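You operate a simulated robot arm through the tools that you are given. There is no shell and no other tool. Be economical: measure what you need, move in short steps, check, and stop when the job is done.

Carry out the task below with a simulated robot arm. There is one attempt and no reset: what you move stays moved.

TASK
Take the small orange valve block and leave it on top of the wipe box in teal. Then put the small teal valve block on top of the cream pan on the top of the steel table with one drawer.

It is judged by the outcome, as a careful person would: the job done as asked, and still so three seconds after it is handed in. It fails if anything else is knocked over, pushed out of place, dropped, spilled or broken.

THE ROBOT
A 7-joint arm with a two-finger parallel gripper, fixed in place. Base frame: the origin is at the foot of the arm, x ahead of it, y to its left, z up; the work surface is at about z = 860. Lengths are in mm, angles in degrees, forces in N, time in s.
With the tool pointing down near the work surface it reaches from about 240 to 680 mm from the base axis. Its first joint turns from -66.0 to 66.0 degrees. Payload 2.4 kg.
Tool frame: the origin (TCP) lies between the finger pads and is the grasp point; the fingertips stand 30 mm ahead of it; z points along the fingers, y is the line along which they close. The gripper opens to 94 mm. The fingers are 28 mm wide and 10 mm thick; the gripper's body (50 by 96 mm) begins 55 mm behind the TCP.
Orientation is that of the tool frame in the base frame, as a unit quaternion [x, y, z, w]. With the fingers straight down and closing along the base's y, the tool's x points along the base's -x, its y along +y and its z along -z.

THE INTERFACE
- The arm moves only by the tool step_arm. Its argument "moves" is a list of rows, each an object (a shift or turn left out is 0, a gripper value left out holds the last) with "linear": the shift along the tool's x, y, z in mm, a list of three; "delta_rot": the turn, a rotation vector about the tool's x, y, z in degrees, a list of three; "hand": the finger opening in mm, from 0 to 94. In form: [{"linear": [tx, ty, tz], "delta_rot": [ax, ay, az], "hand": hand}, ...]. A call has 1 to 8 rows; each row is the pose to reach, as a shift and turn from the pose commanded when the call began, along the tool's axes at that moment. A row lasts 0.2 s, in which the tool goes at most 50 mm and 8.6 degrees; a call with a longer step from one row to the next is refused whole, and so is a gripper value outside its range. A pose out of reach is approached as far as the arm can. The call stops where the force on the tool passes 40 N (or 10 N more than at its start, if that is more) or the arm is blocked; 0.2 s more then pass. The fingers move at their own pace (about 153 mm/s each) and stop on an object; they squeeze with about 44 N. The grip force told is the motor's: it shows also when the fingers shut on nothing. Time passes only in rows, and 0.2 s behind the last, so rows that repeat a pose let the fingers close. It gives the time, the measured TCP pose, the force on the tool (base axes), the opening and the grip force at its end, in the units of the frame above (readings bear some noise), and new pictures: "show" is both (left out), scene, wrist or none.
- Cameras (640 x 400 px; columns grow to the right, rows downward): "scene" is fixed at [58.3, 491.9, 1451.7]; the picture's right is [-0.53, -0.85, 0.00], its down [-0.43, 0.27, -0.86] and it looks along [0.73, -0.46, -0.51] (base axes); focal length 365 px, centre (320, 200). "wrist" rides on the gripper at [-37, 0, -58] in the tool frame; the picture's right is [0.00, -1.00, 0.00], its down [0.97, 0.00, -0.24] and it looks along [0.24, 0.00, 0.97] (tool axes); focal length 218 px, centre (320, 200).
- point_at(camera, pixels): for up to 12 pixels [column, row] of the newest picture of that camera ("zoom" is the newest enlarged one), the place [x, y, z] in the base frame of the surface seen there, good to about 3 mm. No time passes.
- close_up(camera, box): a new picture of the part [left, top, right, bottom] of that camera's present view, enlarged. No time passes.
- sign_off(): hands the job in; it is judged then, once.

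Work in short steps. Measure before you move; look again where a grasp or a placing could have gone wrong, and mend it. You have 80 turns and 120 pictures in all, the two below and enlarged ones among them. Open the gripper and draw the arm clear of the work before you hand the job in, unless the task says otherwise; then end with one line.

The tools are called after ">>>" by a JSON object that holds its "op" and its "data". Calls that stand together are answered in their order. step_arm: Moves the arm, as the interface text tells. Its arguments: {"type":"object","properties":{"moves":{"type":"array"},"show":{"type":"string","enum":["both","scene","wrist","none"]}},"required":["moves"]} The other tools are called the same way: point_at (camera, pixels) gives the place of the surface under pixels of a picture; close_up (camera, box) takes an enlarged picture of a part of a camera's view; sign_off () hands the job in.

At the start:

```text
time: 0.0
tool_pos: [348.3, 68.5, 1164.5]
tcp_rot: [0.0, 1.0, -0.001, 0.0]
ft_force: [-0.6, 0.3, -0.1]
finger_gap: 93.9
grip_force: 0.0
```

scene: 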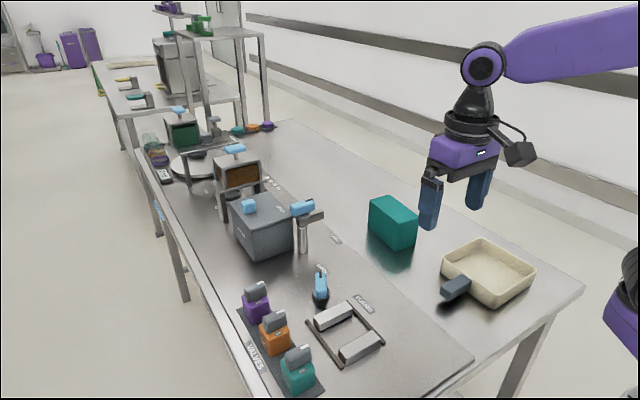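
wrist: 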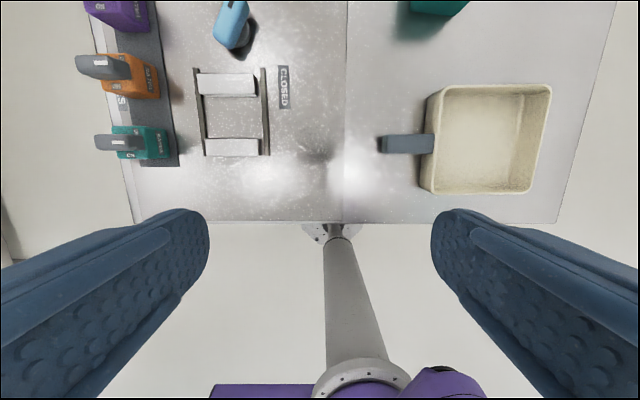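

The scene shows valve blocks at about (257,300), (275,335), (298,370), the teal box at (393,222) and the pan at (488,272). I'll enlarge and measure them.

>>> {"op": "close_up", "data": {"camera": "scene", "box": [220, 260, 400, 400]}}

>>> {"op": "close_up", "data": {"camera": "wrist", "box": [60, 0, 300, 180]}}

>>> {"op": "point_at", "data": {"camera": "scene", "pixels": [[256, 288], [274, 320], [298, 352], [277, 340], [298, 376], [382, 207], [406, 212], [372, 200], [415, 226], [490, 270], [455, 285], [385, 350]]}}

>>> {"op": "point_at", "data": {"camera": "wrist", "pixels": [[105, 66], [142, 75], [120, 142], [153, 142], [490, 140], [490, 88], [490, 190], [430, 140], [547, 140], [405, 144], [435, 5], [170, 140]]}}

```text
2.86 times, centred on (310, 330) of scene
```

zoom: 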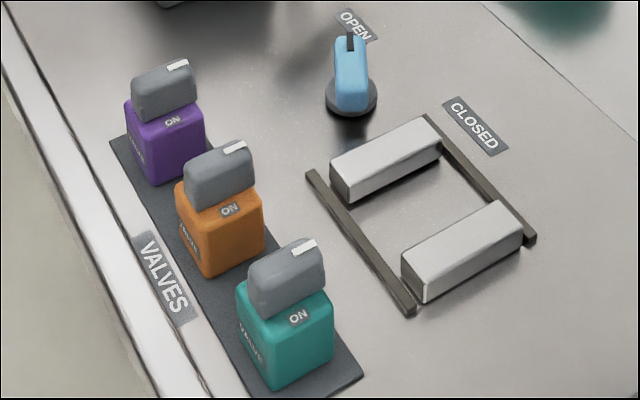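

```text
2.22 times, centred on (180, 90) of wrist
```

zoom: 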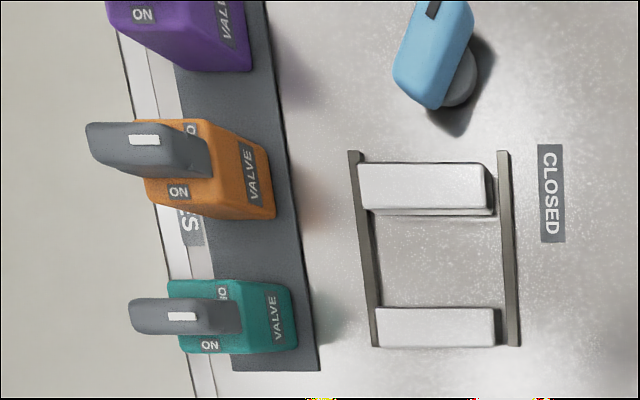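

```text
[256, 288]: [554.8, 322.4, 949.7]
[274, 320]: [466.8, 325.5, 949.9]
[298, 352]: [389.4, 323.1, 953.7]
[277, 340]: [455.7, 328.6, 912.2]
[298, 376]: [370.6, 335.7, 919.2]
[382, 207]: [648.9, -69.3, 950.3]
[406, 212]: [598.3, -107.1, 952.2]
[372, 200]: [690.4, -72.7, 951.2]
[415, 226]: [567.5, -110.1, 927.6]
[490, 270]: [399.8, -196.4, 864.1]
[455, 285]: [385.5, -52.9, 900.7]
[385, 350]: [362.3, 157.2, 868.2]
```

```text
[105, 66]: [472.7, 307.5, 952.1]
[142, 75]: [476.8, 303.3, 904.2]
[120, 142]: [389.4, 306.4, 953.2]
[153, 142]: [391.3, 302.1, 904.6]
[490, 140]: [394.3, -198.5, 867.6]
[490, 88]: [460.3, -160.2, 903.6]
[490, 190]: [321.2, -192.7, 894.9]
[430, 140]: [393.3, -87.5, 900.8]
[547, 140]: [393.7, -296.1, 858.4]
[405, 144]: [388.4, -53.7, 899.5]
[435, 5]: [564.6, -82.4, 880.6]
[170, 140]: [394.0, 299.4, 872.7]
```

>>> {"op": "close_up", "data": {"camera": "scene", "box": [90, 0, 300, 190]}}

>>> {"op": "close_up", "data": {"camera": "scene", "box": [340, 180, 560, 320]}}

>>> {"op": "point_at", "data": {"camera": "zoom", "pixels": [[100, 62], [165, 60], [215, 115], [140, 130], [385, 175], [560, 255], [300, 250], [430, 365], [440, 270]]}}

```text
2.11 times, centred on (195, 95) of scene
```

zoom: 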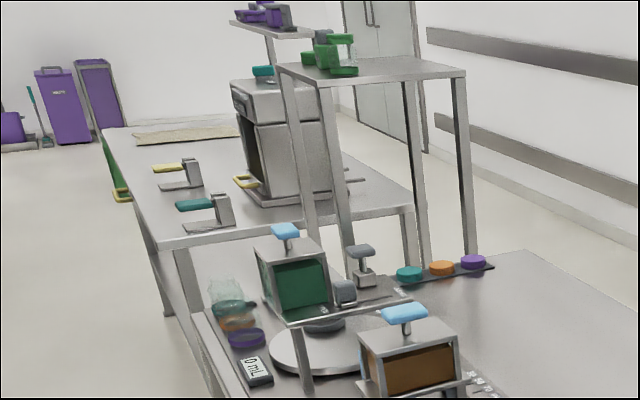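

```text
2.86 times, centred on (450, 250) of scene
```

zoom: 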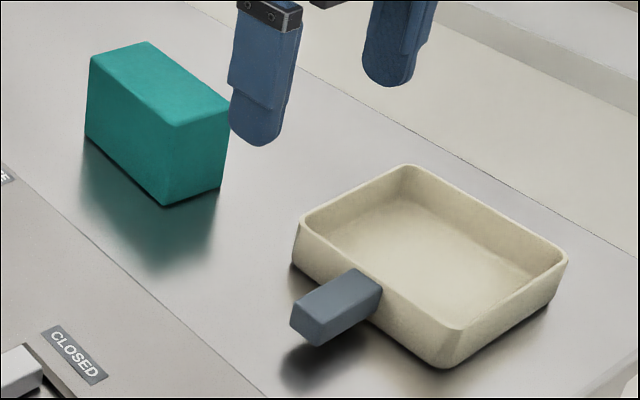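

```text
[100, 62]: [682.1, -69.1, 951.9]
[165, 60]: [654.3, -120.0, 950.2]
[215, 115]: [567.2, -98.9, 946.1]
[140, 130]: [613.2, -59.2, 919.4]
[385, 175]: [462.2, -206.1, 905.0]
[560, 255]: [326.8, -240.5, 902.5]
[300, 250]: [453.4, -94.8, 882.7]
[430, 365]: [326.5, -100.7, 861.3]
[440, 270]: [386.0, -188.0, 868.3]
```

Nothing ambiguous on this table. I'll move above the orange block to look at it closely.

>>> {"op": "step_arm", "data": {"moves": [{"linear": [-16, 36, 10]}, {"linear": [-32, 72, 20]}, {"linear": [-48, 108, 30]}, {"linear": [-64, 144, 40]}, {"linear": [-80, 180, 50]}, {"linear": [-96, 216, 60]}, {"linear": [-112, 250, 70]}, {"linear": [-112, 250, 70]}]}}

```text
time: 1.8
tool_pos: [462.2, 317.5, 1094.3]
tcp_rot: [0.0, 1.0, 0.0, 0.0]
ft_force: [-0.6, 0.1, -0.7]
finger_gap: 94.0
grip_force: 0.1
```

scene: 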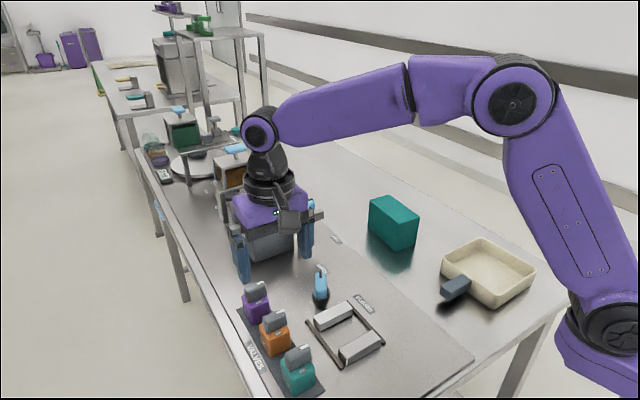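
wrist: 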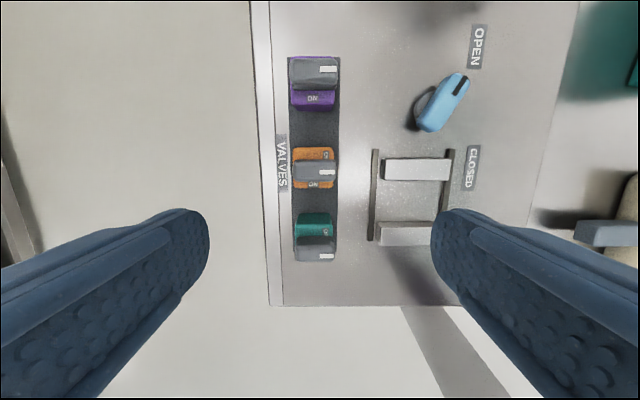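

>>> {"op": "close_up", "data": {"camera": "wrist", "box": [260, 120, 370, 280]}}

>>> {"op": "point_at", "data": {"camera": "wrist", "pixels": [[294, 171], [334, 171], [314, 164], [314, 178], [295, 155], [332, 155], [314, 149], [314, 187], [298, 216], [329, 216], [314, 250], [304, 125]]}}

```text
2.50 times, centred on (315, 200) of wrist
```

zoom: 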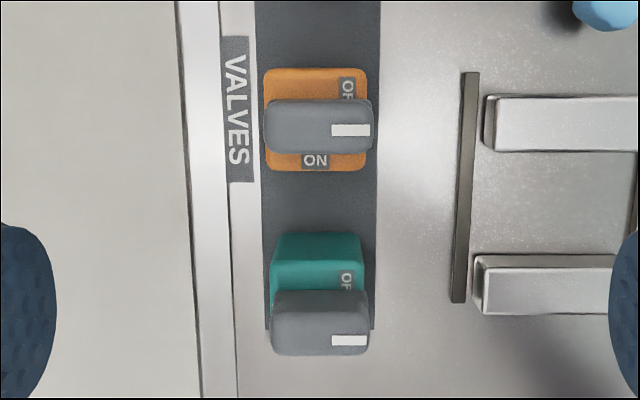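

```text
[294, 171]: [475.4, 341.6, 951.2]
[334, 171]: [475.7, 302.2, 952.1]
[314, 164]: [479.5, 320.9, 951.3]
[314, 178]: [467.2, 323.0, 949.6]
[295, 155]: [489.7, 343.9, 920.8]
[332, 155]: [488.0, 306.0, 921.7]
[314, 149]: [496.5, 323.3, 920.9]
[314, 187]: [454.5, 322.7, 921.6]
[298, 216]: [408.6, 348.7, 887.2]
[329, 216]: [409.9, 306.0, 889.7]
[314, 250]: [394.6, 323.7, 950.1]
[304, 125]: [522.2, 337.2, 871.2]
```

Orange body spans x 453–498, y 302–346, top at z≈921, and handle top is at 952. I'll align above it with the gripper at 72 mm and descend partway.

>>> {"op": "step_arm", "data": {"moves": [{"linear": [-14, 5.5, 20], "hand": 72}, {"linear": [-14, 5.5, 60]}, {"linear": [-14, 5.5, 95]}, {"linear": [-14, 5.5, 120]}, {"linear": [-14, 5.5, 120]}]}}

```text
time: 3.0
tool_pos: [475.3, 323.4, 973.8]
tcp_rot: [0.0, 1.0, 0.0, 0.0]
ft_force: [0.6, 0.9, 0.3]
finger_gap: 72.1
grip_force: 0.1
```

scene: 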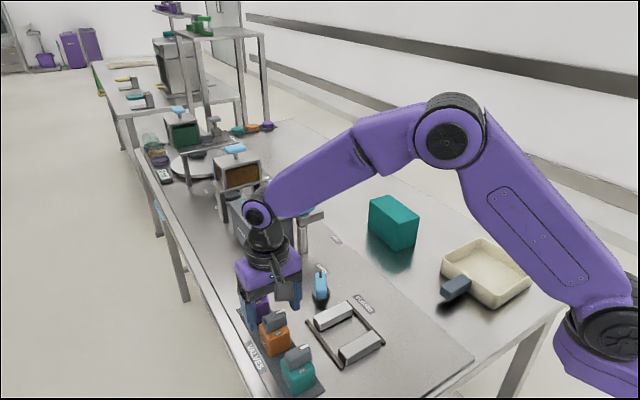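
wrist: 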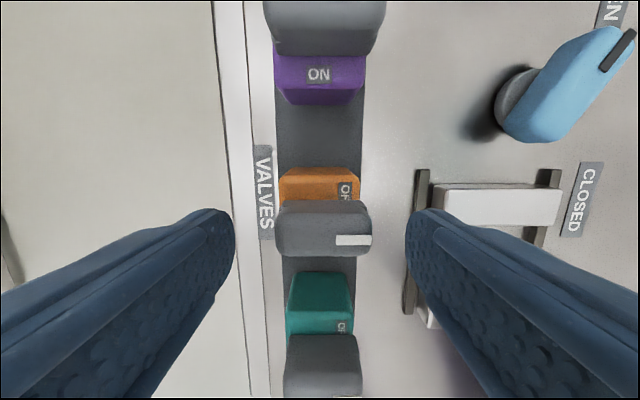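

Centred (handle at col 323). Descending to z≈908 and closing.

>>> {"op": "step_arm", "data": {"moves": [{"linear": [0, 0, 25]}, {"linear": [0, 0, 50]}, {"linear": [0, 0, 66]}, {"linear": [0, 0, 66]}, {"linear": [0, 0, 66], "hand": 30}, {"linear": [0, 0, 66], "hand": 30}, {"linear": [0, 0, 66], "hand": 30}]}}

```text
time: 4.6
tool_pos: [475.0, 324.8, 908.5]
tcp_rot: [0.0, 1.0, 0.0, 0.001]
ft_force: [-0.4, 0.5, 0.5]
finger_gap: 48.3
grip_force: 44.7
```

scene: 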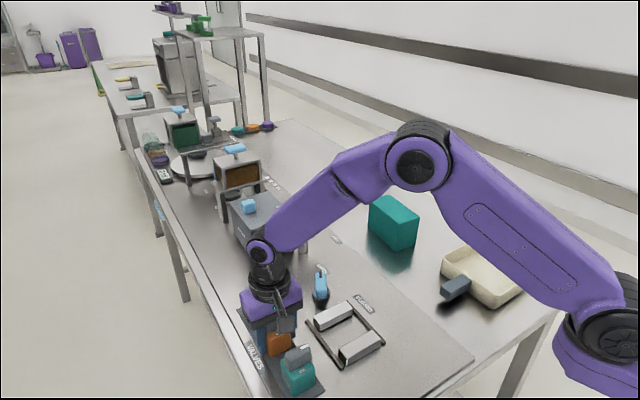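
wrist: 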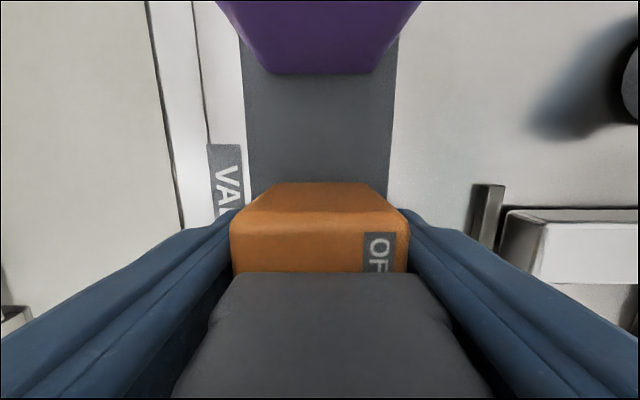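

Gripped (gap 48.3, 44.7 N). Lifting straight up.

>>> {"op": "step_arm", "data": {"moves": [{"linear": [0, 0, -20]}, {"linear": [0, 0, -50]}, {"linear": [0, 0, -90]}, {"linear": [0, 0, -130]}, {"linear": [0, 0, -165]}, {"linear": [0, 0, -165]}]}}

```text
time: 6.0
tool_pos: [474.9, 324.8, 1072.8]
tcp_rot: [0.0, 1.0, 0.0, 0.0]
ft_force: [0.4, 0.2, -2.9]
finger_gap: 40.9
grip_force: 44.1
```

scene: 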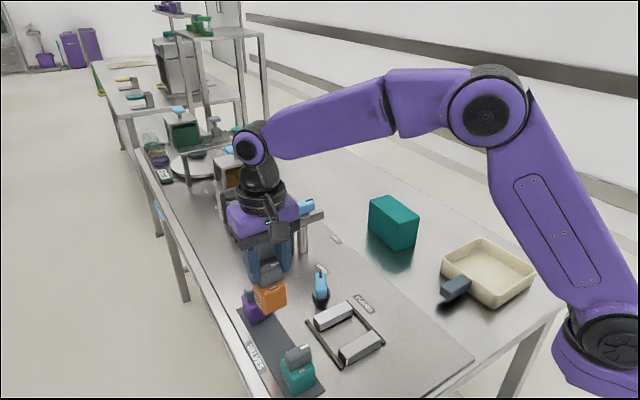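
wrist: 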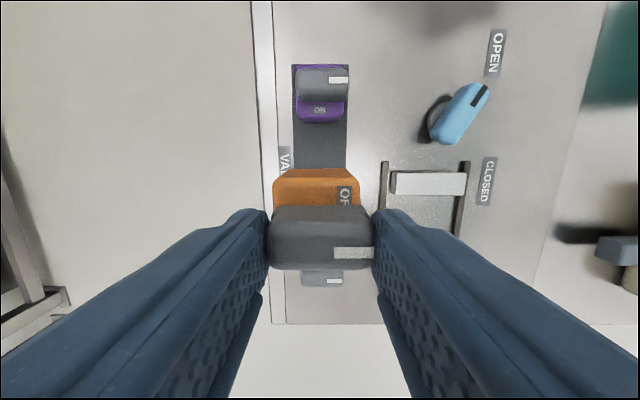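

The gap shrank to 40.9, so the block may have slipped down to the handle. I'll look closer.

>>> {"op": "close_up", "data": {"camera": "scene", "box": [220, 180, 340, 330]}}

>>> {"op": "point_at", "data": {"camera": "scene", "pixels": [[268, 270], [270, 284], [270, 300], [268, 310], [272, 312]]}}

>>> {"op": "point_at", "data": {"camera": "wrist", "pixels": [[315, 178], [315, 195], [315, 220], [315, 260], [290, 240], [350, 235]]}}

```text
2.67 times, centred on (280, 255) of scene
```

zoom: 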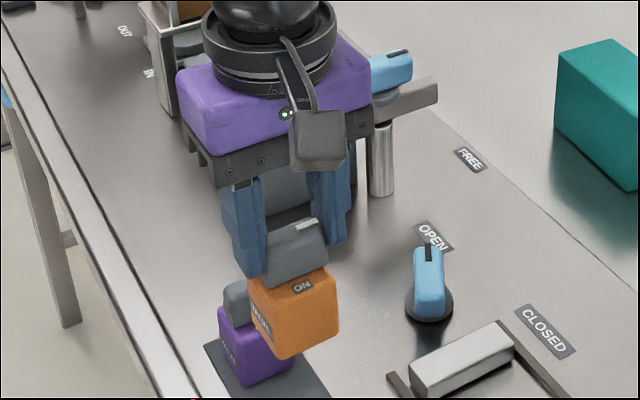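

```text
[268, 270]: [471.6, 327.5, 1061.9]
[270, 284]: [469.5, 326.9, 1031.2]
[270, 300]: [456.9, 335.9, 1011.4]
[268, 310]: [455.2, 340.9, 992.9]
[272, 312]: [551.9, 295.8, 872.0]
```

```text
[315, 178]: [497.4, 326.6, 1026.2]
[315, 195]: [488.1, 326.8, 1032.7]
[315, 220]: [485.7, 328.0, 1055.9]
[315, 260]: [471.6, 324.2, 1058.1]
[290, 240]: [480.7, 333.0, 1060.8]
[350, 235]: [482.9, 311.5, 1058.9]
```

It slid down until held by the handle top (handle top z≈1062 with TCP at 1073). I'll lower it back over its spot just above the mat to regrip more deeply on the handle.

>>> {"op": "step_arm", "data": {"moves": [{"linear": [0, 0, 20]}, {"linear": [0, 0, 45]}, {"linear": [0, 0, 70]}, {"linear": [0, 0, 90]}, {"linear": [0, 0, 90]}, {"linear": [0, 0, 90]}]}}

>>> {"op": "close_up", "data": {"camera": "scene", "box": [220, 250, 340, 400]}}

```text
time: 7.4
tool_pos: [475.8, 324.9, 981.9]
tcp_rot: [0.0, 1.0, 0.0, 0.0]
ft_force: [0.3, 1.1, -2.7]
finger_gap: 40.9
grip_force: 43.6
```

scene: 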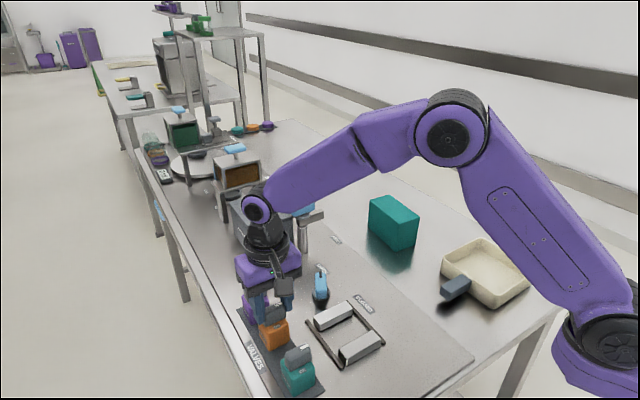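
wrist: 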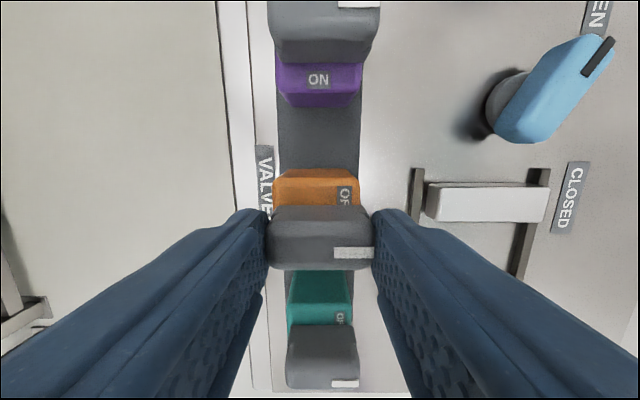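

```text
2.67 times, centred on (280, 325) of scene
```

zoom: 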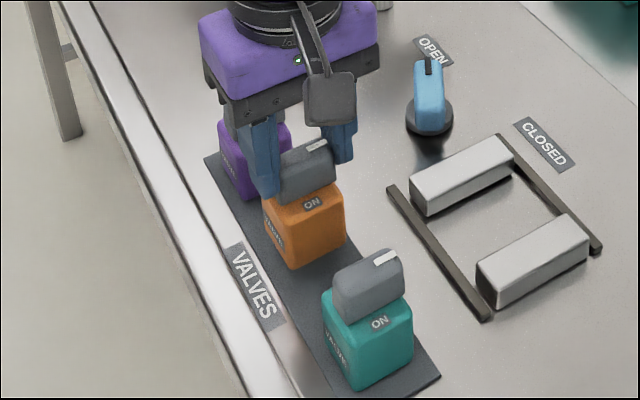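

The hold is unchanged, so it's stable. I'll measure, set it on the mat and regrip deeper on the handle.

>>> {"op": "point_at", "data": {"camera": "wrist", "pixels": [[315, 178], [315, 185], [310, 230], [315, 240], [300, 250], [320, 370], [320, 355], [320, 310]]}}

>>> {"op": "step_arm", "data": {"moves": [{"linear": [0, 0, 6]}, {"linear": [0, 0, 12]}, {"linear": [0, 0, 14]}, {"linear": [0, 0, 14]}], "show": "none"}}

```text
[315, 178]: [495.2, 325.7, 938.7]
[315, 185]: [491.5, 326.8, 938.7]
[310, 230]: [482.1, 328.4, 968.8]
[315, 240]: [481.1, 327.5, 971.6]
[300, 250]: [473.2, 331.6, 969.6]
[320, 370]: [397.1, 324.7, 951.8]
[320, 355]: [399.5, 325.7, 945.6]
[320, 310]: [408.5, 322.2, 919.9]
```

```text
time: 8.4
tool_pos: [475.0, 324.6, 968.0]
tcp_rot: [0.0, 1.0, -0.001, -0.001]
ft_force: [-0.4, 0.0, -1.9]
finger_gap: 40.9
grip_force: 43.9
```

>>> {"op": "step_arm", "data": {"moves": [{"linear": [0, 0, 2]}, {"linear": [0, 0, 4]}, {"linear": [0, 0, 4]}], "show": "none"}}

```text
time: 9.2
tool_pos: [476.2, 325.2, 964.8]
tcp_rot: [-0.001, 1.0, 0.001, -0.001]
ft_force: [-0.4, 1.2, -2.6]
finger_gap: 41.0
grip_force: 44.1
```

>>> {"op": "step_arm", "data": {"moves": [{"linear": [0, 0, 1]}, {"linear": [0, 0, 2]}, {"linear": [0, 0, 2]}], "show": "none"}}

```text
time: 10.0
tool_pos: [475.1, 325.1, 964.0]
tcp_rot: [0.0, 1.0, 0.001, 0.001]
ft_force: [-0.5, -1.0, 9.5]
finger_gap: 41.0
grip_force: 44.1
```

Contact at TCP z≈964 (force +9.5 N). Now open, go 9 mm deeper, and regrip on the handle.

>>> {"op": "step_arm", "data": {"moves": [{"linear": [0, 0, 0], "hand": 60}, {"linear": [0, 0, 0]}, {"linear": [0, 0, 5]}, {"linear": [0, 0, 9]}, {"linear": [0, 0, 9], "hand": 25}, {"linear": [0, 0, 9]}, {"linear": [0, 0, 9]}], "show": "wrist"}}

```text
time: 11.6
tool_pos: [476.7, 324.1, 954.5]
tcp_rot: [0.0, 1.0, 0.001, 0.001]
ft_force: [0.1, -0.4, 22.2]
finger_gap: 40.9
grip_force: 44.3
```

wrist: 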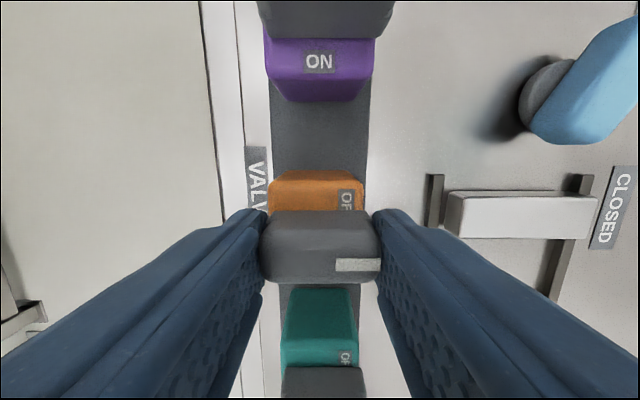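

Regripped. Lifting and checking for slip.

>>> {"op": "step_arm", "data": {"moves": [{"linear": [0, 0, -8]}, {"linear": [0, 0, -30]}, {"linear": [0, 0, -65]}, {"linear": [0, 0, -100]}, {"linear": [0, 0, -135]}, {"linear": [0, 0, -135]}]}}

>>> {"op": "point_at", "data": {"camera": "wrist", "pixels": [[300, 230], [320, 245], [315, 185], [315, 178]]}}

```text
time: 13.0
tool_pos: [473.9, 324.4, 1090.3]
tcp_rot: [0.0, 1.0, 0.0, 0.0]
ft_force: [-0.5, -1.1, -2.5]
finger_gap: 40.9
grip_force: 43.9
```

scene: 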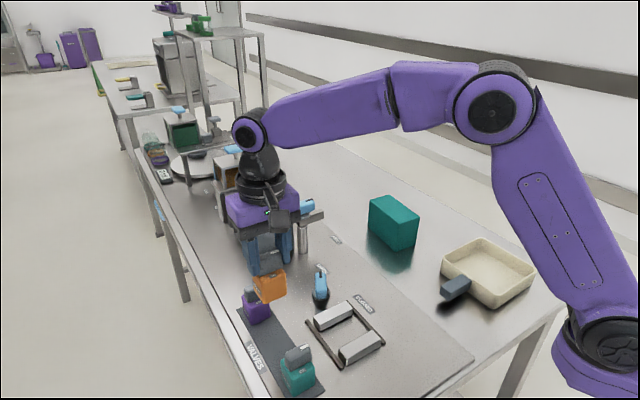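
wrist: 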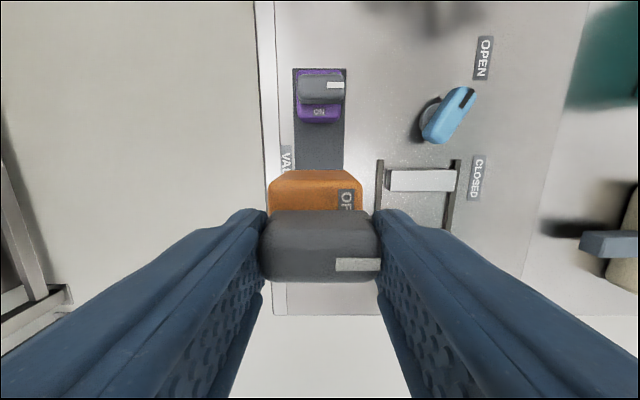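

```text
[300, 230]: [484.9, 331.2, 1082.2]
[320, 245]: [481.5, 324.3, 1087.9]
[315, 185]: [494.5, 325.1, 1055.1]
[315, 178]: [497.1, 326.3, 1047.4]
```

Firm hold, no slip. Carrying along −y toward the box at a height clear of everything (block bottom ≈1007+).

>>> {"op": "step_arm", "data": {"moves": [{"linear": [0, -30, -10]}, {"linear": [0, -75, -20]}, {"linear": [0, -121, -20]}, {"linear": [0, -167, -20]}, {"linear": [0, -213, -20]}, {"linear": [0, -259, -20]}, {"linear": [0, -305, -20]}, {"linear": [0, -335, -20]}], "show": "none"}}

>>> {"op": "step_arm", "data": {"moves": [{"linear": [0, -30, 0]}, {"linear": [-10, -60, 0]}, {"linear": [-25, -80, 0]}, {"linear": [-30, -80, 0]}, {"linear": [-30, -80, 0]}]}}

```text
time: 14.8
tool_pos: [475.0, -12.2, 1110.6]
tcp_rot: [0.0, 1.0, 0.0, 0.0]
ft_force: [0.0, 0.1, -2.0]
finger_gap: 40.8
grip_force: 44.4
```

```text
time: 16.0
tool_pos: [505.5, -89.8, 1110.7]
tcp_rot: [0.0, 1.0, 0.0, 0.0]
ft_force: [0.0, 1.0, -2.8]
finger_gap: 40.7
grip_force: 43.7
```

scene: 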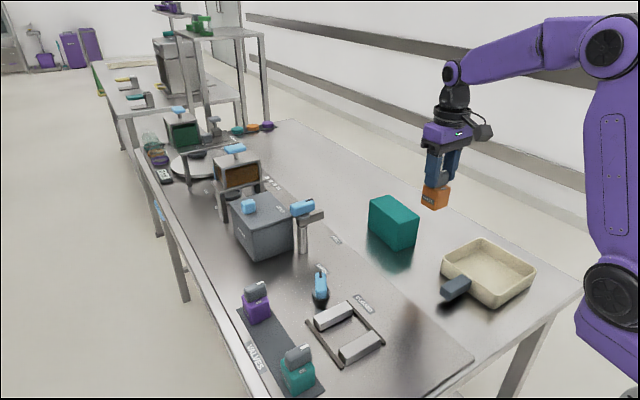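
wrist: 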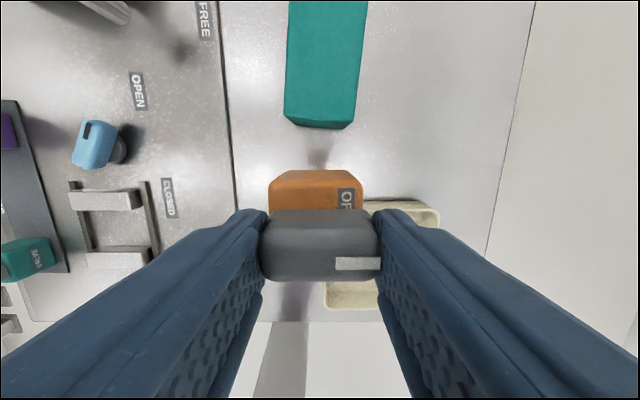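

>>> {"op": "point_at", "data": {"camera": "wrist", "pixels": [[288, 100], [350, 110], [291, 20], [362, 20], [320, 110]]}}

>>> {"op": "point_at", "data": {"camera": "scene", "pixels": [[371, 201], [389, 196], [418, 216], [402, 222], [394, 208]]}}

```text
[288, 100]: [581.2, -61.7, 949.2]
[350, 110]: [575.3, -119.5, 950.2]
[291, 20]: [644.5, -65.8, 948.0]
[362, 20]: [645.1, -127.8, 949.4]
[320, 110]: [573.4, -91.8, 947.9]
```

```text
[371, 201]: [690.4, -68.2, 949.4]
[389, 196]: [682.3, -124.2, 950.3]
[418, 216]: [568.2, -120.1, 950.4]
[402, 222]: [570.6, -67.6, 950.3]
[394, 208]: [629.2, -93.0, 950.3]
```

Box top is x≈568–690, y≈−62…−125, z≈950. Moving over (620,−95), then down to leave ~8 mm clearance.

>>> {"op": "step_arm", "data": {"moves": [{"linear": [-40, -2, 0]}, {"linear": [-80, -4, 0]}, {"linear": [-114, -5, 0]}, {"linear": [-114, -5, 20]}, {"linear": [-114, -5, 45]}, {"linear": [-114, -5, 68]}, {"linear": [-114, -5, 68]}]}}

>>> {"op": "close_up", "data": {"camera": "scene", "box": [340, 130, 500, 270]}}

```text
time: 17.6
tool_pos: [618.7, -95.0, 1040.9]
tcp_rot: [0.0, 1.0, 0.0, 0.0]
ft_force: [0.5, -0.8, -2.0]
finger_gap: 40.8
grip_force: 44.1
```

scene: 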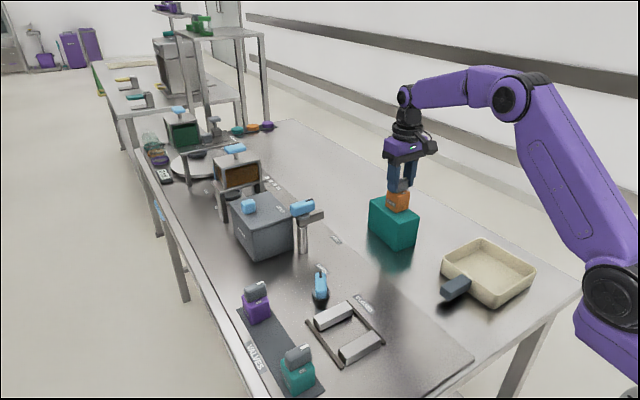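
wrist: 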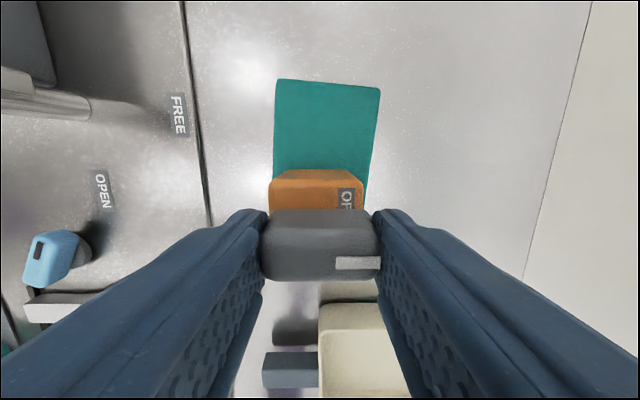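

```text
2.86 times, centred on (420, 200) of scene
```

zoom: 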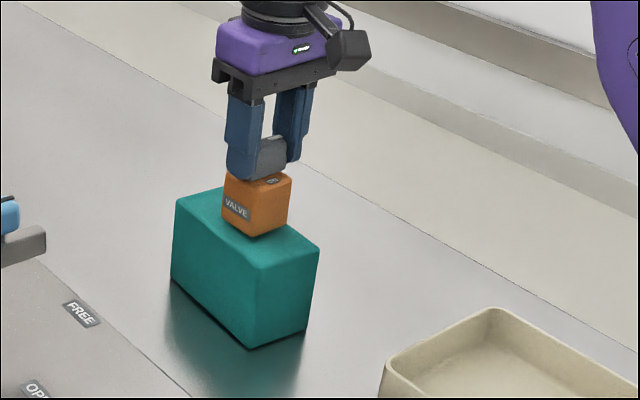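

Well positioned. Lowering gently to contact.

>>> {"op": "step_arm", "data": {"moves": [{"linear": [0, -1, 3]}, {"linear": [0, -2, 5]}, {"linear": [0, -2, 6]}, {"linear": [0, -2, 7]}, {"linear": [0, -2, 7]}], "show": "none"}}

```text
time: 18.8
tool_pos: [618.4, -96.8, 1034.8]
tcp_rot: [0.0, 1.0, 0.0, 0.001]
ft_force: [-0.8, -0.1, 5.1]
finger_gap: 40.9
grip_force: 44.6
```

Contact felt (+5 N). Releasing and rising.

>>> {"op": "step_arm", "data": {"moves": [{"linear": [0, 0, 0], "hand": 62}, {"linear": [0, 0, 0]}, {"linear": [0, 0, -15]}, {"linear": [0, 0, -45]}, {"linear": [0, 0, -85]}, {"linear": [0, 0, -95]}]}}

>>> {"op": "close_up", "data": {"camera": "scene", "box": [340, 130, 500, 270]}}

```text
time: 20.2
tool_pos: [617.1, -98.5, 1130.5]
tcp_rot: [0.0, 1.0, 0.0, 0.0]
ft_force: [-0.2, -0.3, 0.2]
finger_gap: 61.8
grip_force: 0.1
```

scene: 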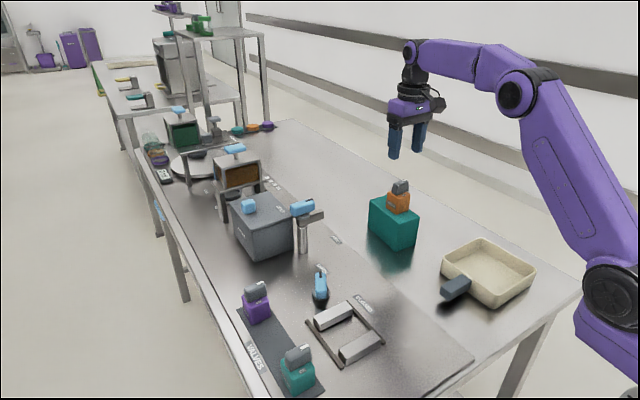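
wrist: 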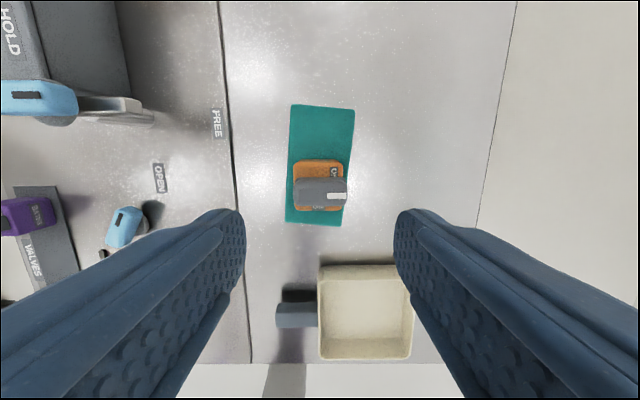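

```text
2.86 times, centred on (420, 200) of scene
```

zoom: 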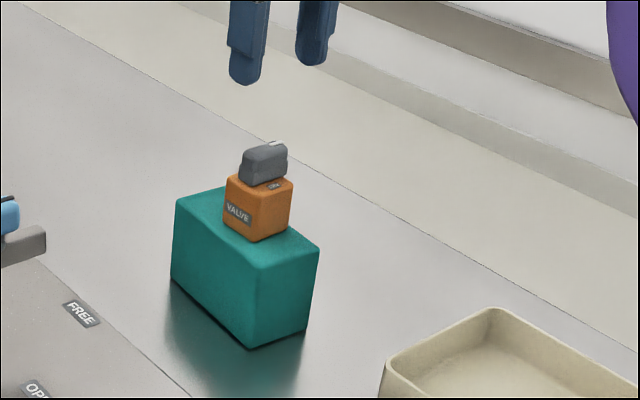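

Orange block sits well on the box. Now travelling to above the teal valve block near (392, 323).

>>> {"op": "step_arm", "data": {"moves": [{"linear": [20, 38, 0]}, {"linear": [41, 76, 0]}, {"linear": [62, 116, 0]}, {"linear": [83, 156, 0]}, {"linear": [104, 196, 0]}, {"linear": [125, 236, 0]}, {"linear": [146, 276, 0]}, {"linear": [165, 310, 0]}], "show": "none"}}

>>> {"op": "step_arm", "data": {"moves": [{"linear": [20, 35, 10]}, {"linear": [40, 75, 20]}, {"linear": [60, 110, 40]}, {"linear": [60, 110, 60]}, {"linear": [60, 110, 60]}], "show": "wrist"}}

```text
time: 22.0
tool_pos: [453.3, 214.2, 1130.6]
tcp_rot: [0.001, 1.0, 0.001, -0.001]
ft_force: [-0.2, -0.4, -0.9]
finger_gap: 61.9
grip_force: 0.1
```

```text
time: 23.2
tool_pos: [393.9, 322.6, 1069.5]
tcp_rot: [0.0, 1.0, 0.0, 0.0]
ft_force: [0.4, -0.5, -0.2]
finger_gap: 61.8
grip_force: 0.2
```

wrist: 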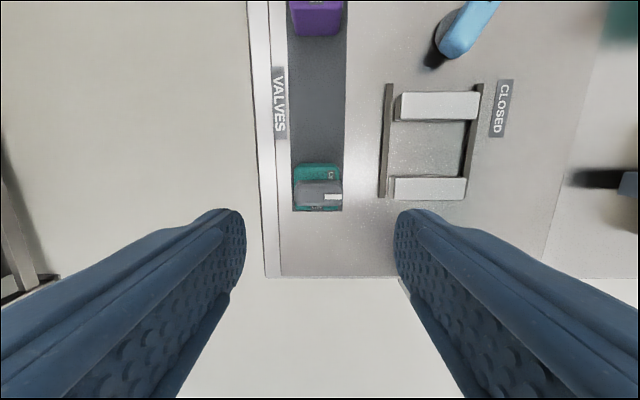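

>>> {"op": "point_at", "data": {"camera": "wrist", "pixels": [[298, 194], [342, 194], [319, 184], [319, 204], [298, 172], [338, 172], [318, 166], [318, 194]]}}

```text
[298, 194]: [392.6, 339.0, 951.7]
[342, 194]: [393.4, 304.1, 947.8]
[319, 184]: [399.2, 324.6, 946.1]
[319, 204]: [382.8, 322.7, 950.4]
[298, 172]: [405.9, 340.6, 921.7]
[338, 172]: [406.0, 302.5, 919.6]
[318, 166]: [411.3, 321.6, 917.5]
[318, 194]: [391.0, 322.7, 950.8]
```

Handle centre ≈(391, 322), top 951. Descending to TCP z≈956 and gripping the handle as before.

>>> {"op": "step_arm", "data": {"moves": [{"linear": [2.5, 0, 30]}, {"linear": [2.5, 0, 65]}, {"linear": [2.5, 0, 95]}, {"linear": [2.5, 0, 113.5]}, {"linear": [2.5, 0, 113.5]}, {"linear": [2.5, 0, 113.5], "hand": 25}, {"linear": [2.5, 0, 113.5]}, {"linear": [2.5, 0, 113.5]}]}}

```text
time: 25.0
tool_pos: [391.0, 323.0, 956.0]
tcp_rot: [0.0, 1.0, 0.001, 0.001]
ft_force: [-0.6, -0.5, 9.8]
finger_gap: 41.0
grip_force: 44.3
```

scene: 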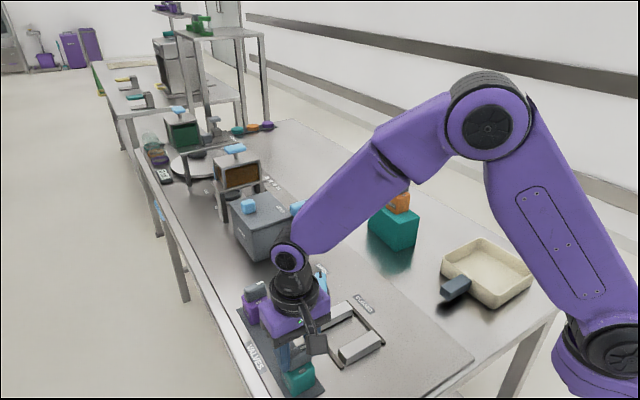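
wrist: 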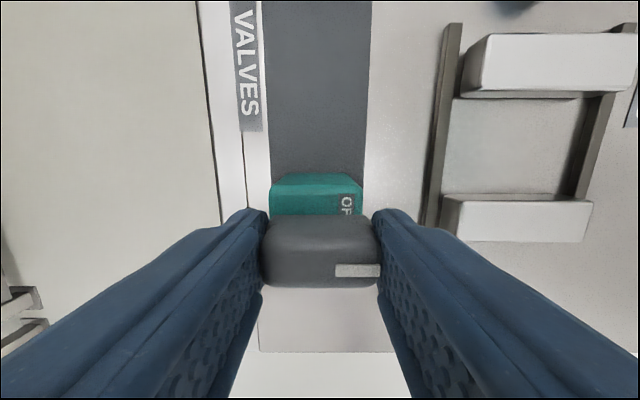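

Gripped at 41.0 mm. Lifting.

>>> {"op": "step_arm", "data": {"moves": [{"linear": [0, 0, -8]}, {"linear": [0, 0, -30]}, {"linear": [0, 0, -65]}, {"linear": [0, 0, -100]}, {"linear": [0, 0, -120]}, {"linear": [0, 0, -120]}]}}

>>> {"op": "point_at", "data": {"camera": "scene", "pixels": [[488, 262], [478, 240], [535, 268], [497, 307], [441, 263], [505, 275], [480, 270], [455, 282]]}}

```text
time: 26.4
tool_pos: [391.2, 321.2, 1076.9]
tcp_rot: [0.0, 1.0, 0.0, -0.001]
ft_force: [-0.2, 0.1, -2.0]
finger_gap: 41.0
grip_force: 43.5
```

scene: 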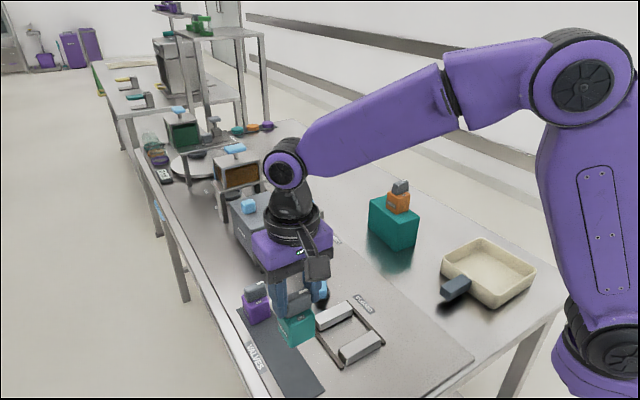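
wrist: 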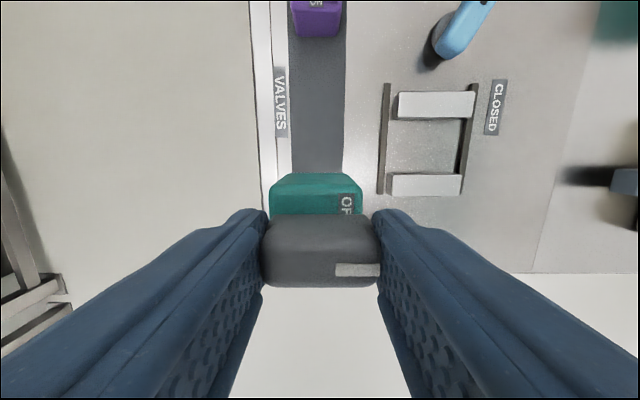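

```text
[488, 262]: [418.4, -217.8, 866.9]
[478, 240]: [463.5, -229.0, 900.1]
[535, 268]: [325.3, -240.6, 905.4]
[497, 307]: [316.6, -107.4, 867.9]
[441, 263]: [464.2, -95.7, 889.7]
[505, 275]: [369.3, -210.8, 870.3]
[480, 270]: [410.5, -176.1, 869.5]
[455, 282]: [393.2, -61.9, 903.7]
```

Held firmly. Carrying it along −y to above the pan centre (≈393, −166).

>>> {"op": "step_arm", "data": {"moves": [{"linear": [0, -30, 0]}, {"linear": [0, -70, 0]}, {"linear": [0, -112, 0]}, {"linear": [0, -154, 0]}, {"linear": [0, -196, 0]}, {"linear": [0, -238, 0]}, {"linear": [0, -280, 0]}, {"linear": [0, -310, 0]}], "show": "none"}}

>>> {"op": "step_arm", "data": {"moves": [{"linear": [0, -35, 0]}, {"linear": [0, -77, 0]}, {"linear": [0, -119, 0]}, {"linear": [0, -155, 0]}, {"linear": [0, -177, 0]}, {"linear": [0, -177, 0]}]}}

```text
time: 28.2
tool_pos: [390.2, 12.4, 1076.0]
tcp_rot: [0.0, 1.0, 0.0, -0.001]
ft_force: [-0.2, -0.6, -1.6]
finger_gap: 40.9
grip_force: 44.2
```

```text
time: 29.6
tool_pos: [391.3, -166.5, 1075.9]
tcp_rot: [0.0, 1.0, -0.001, -0.001]
ft_force: [0.2, -0.3, -2.1]
finger_gap: 40.9
grip_force: 43.7
```

scene: 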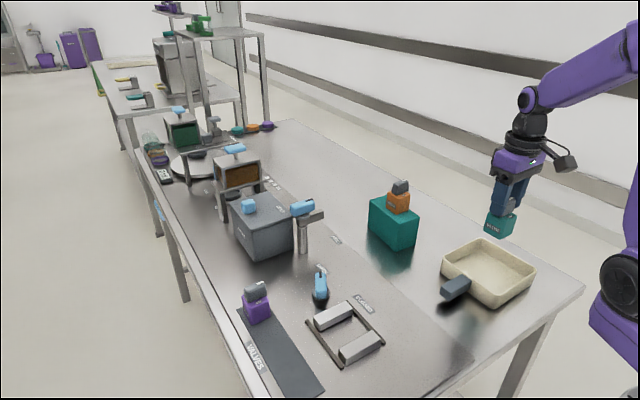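
wrist: 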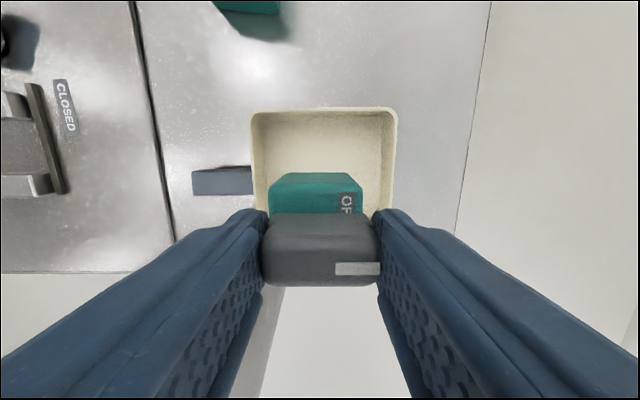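

Pan is centred under the block (cols 251–397). Descending to ~7 mm above the pan floor.

>>> {"op": "step_arm", "data": {"moves": [{"linear": [0, -2, 30]}, {"linear": [0, -2, 60]}, {"linear": [0, -2, 85]}, {"linear": [0, -2, 105]}, {"linear": [0, -2, 116]}, {"linear": [0, -2, 116]}]}}

>>> {"op": "close_up", "data": {"camera": "scene", "box": [420, 180, 580, 320]}}

```text
time: 31.0
tool_pos: [391.3, -167.2, 958.0]
tcp_rot: [0.0, 1.0, 0.0, 0.0]
ft_force: [0.3, -0.1, -2.1]
finger_gap: 40.9
grip_force: 44.2
```

scene: 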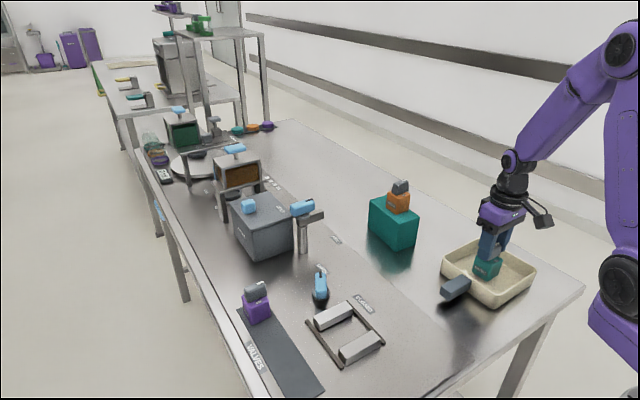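
wrist: 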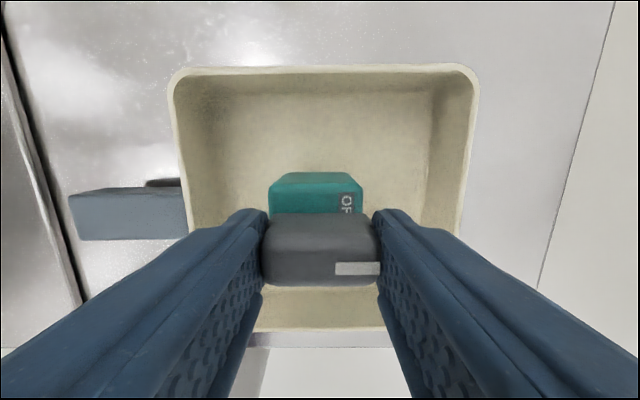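

```text
2.86 times, centred on (500, 250) of scene
```

zoom: 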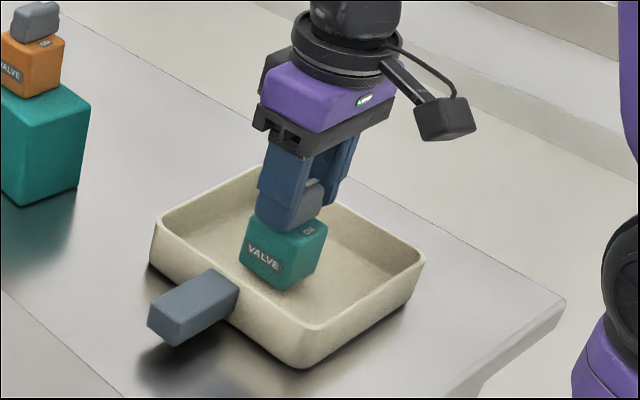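

Inside the pan, clear of the rim. Lowering the last few mm.

>>> {"op": "step_arm", "data": {"moves": [{"linear": [0, 0, 3]}, {"linear": [0, 0, 5]}, {"linear": [0, 0, 6]}, {"linear": [0, 0, 7]}, {"linear": [0, 0, 7]}], "show": "none"}}

```text
time: 32.2
tool_pos: [390.8, -166.9, 952.8]
tcp_rot: [0.0, 1.0, 0.001, 0.0]
ft_force: [-0.4, -0.1, -1.5]
finger_gap: 41.3
grip_force: 44.2
```

>>> {"op": "step_arm", "data": {"moves": [{"linear": [0, 0, 1]}, {"linear": [0, 0, 2]}, {"linear": [0, 0, 2]}], "show": "none"}}

```text
time: 33.0
tool_pos: [391.4, -167.0, 949.9]
tcp_rot: [0.0, 1.0, 0.0, 0.0]
ft_force: [-2.6, 0.1, 8.5]
finger_gap: 40.9
grip_force: 43.6
```

Contact (+8.5 N). Releasing and retreating upward.

>>> {"op": "step_arm", "data": {"moves": [{"linear": [0, 0, 0], "hand": 62}, {"linear": [0, 0, 0]}, {"linear": [0, 0, -15]}, {"linear": [0, 0, -50]}, {"linear": [0, 0, -95]}, {"linear": [0, 0, -140]}, {"linear": [0, 0, -180]}, {"linear": [0, 0, -180]}]}}

>>> {"op": "close_up", "data": {"camera": "scene", "box": [360, 160, 560, 320]}}

```text
time: 34.8
tool_pos: [390.6, -166.8, 1130.7]
tcp_rot: [0.001, 1.0, -0.001, 0.0]
ft_force: [-0.4, 0.3, 1.1]
finger_gap: 62.0
grip_force: 0.1
```

scene: 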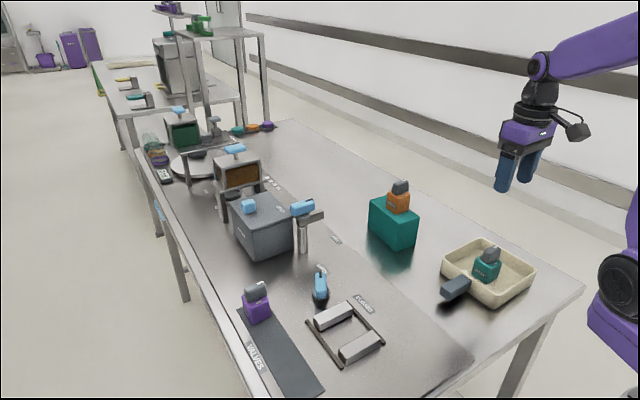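
wrist: 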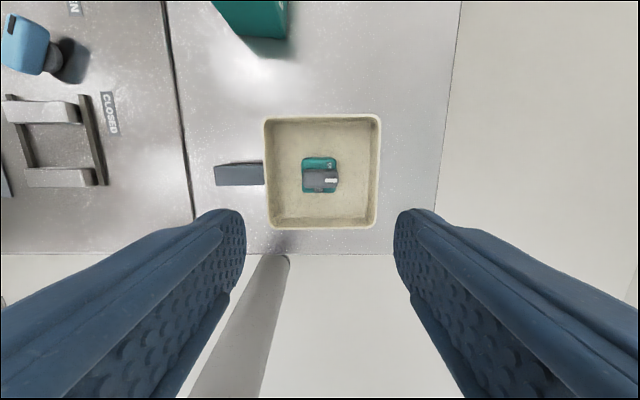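

```text
2.50 times, centred on (460, 240) of scene
```

zoom: 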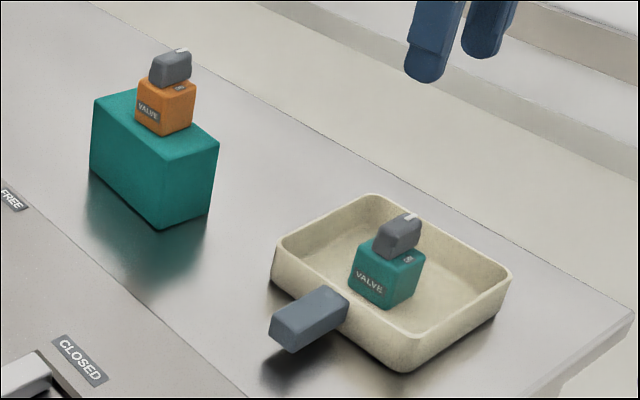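

Both blocks are standing where they should be, and the gripper is open and clear of the work.

>>> {"op": "sign_off", "data": {}}

```text
The job is handed in.
```

The orange valve block is on top of the teal wipe box, and the teal valve block is standing in the cream pan. Nothing else was moved, and the arm is clear with the gripper open.
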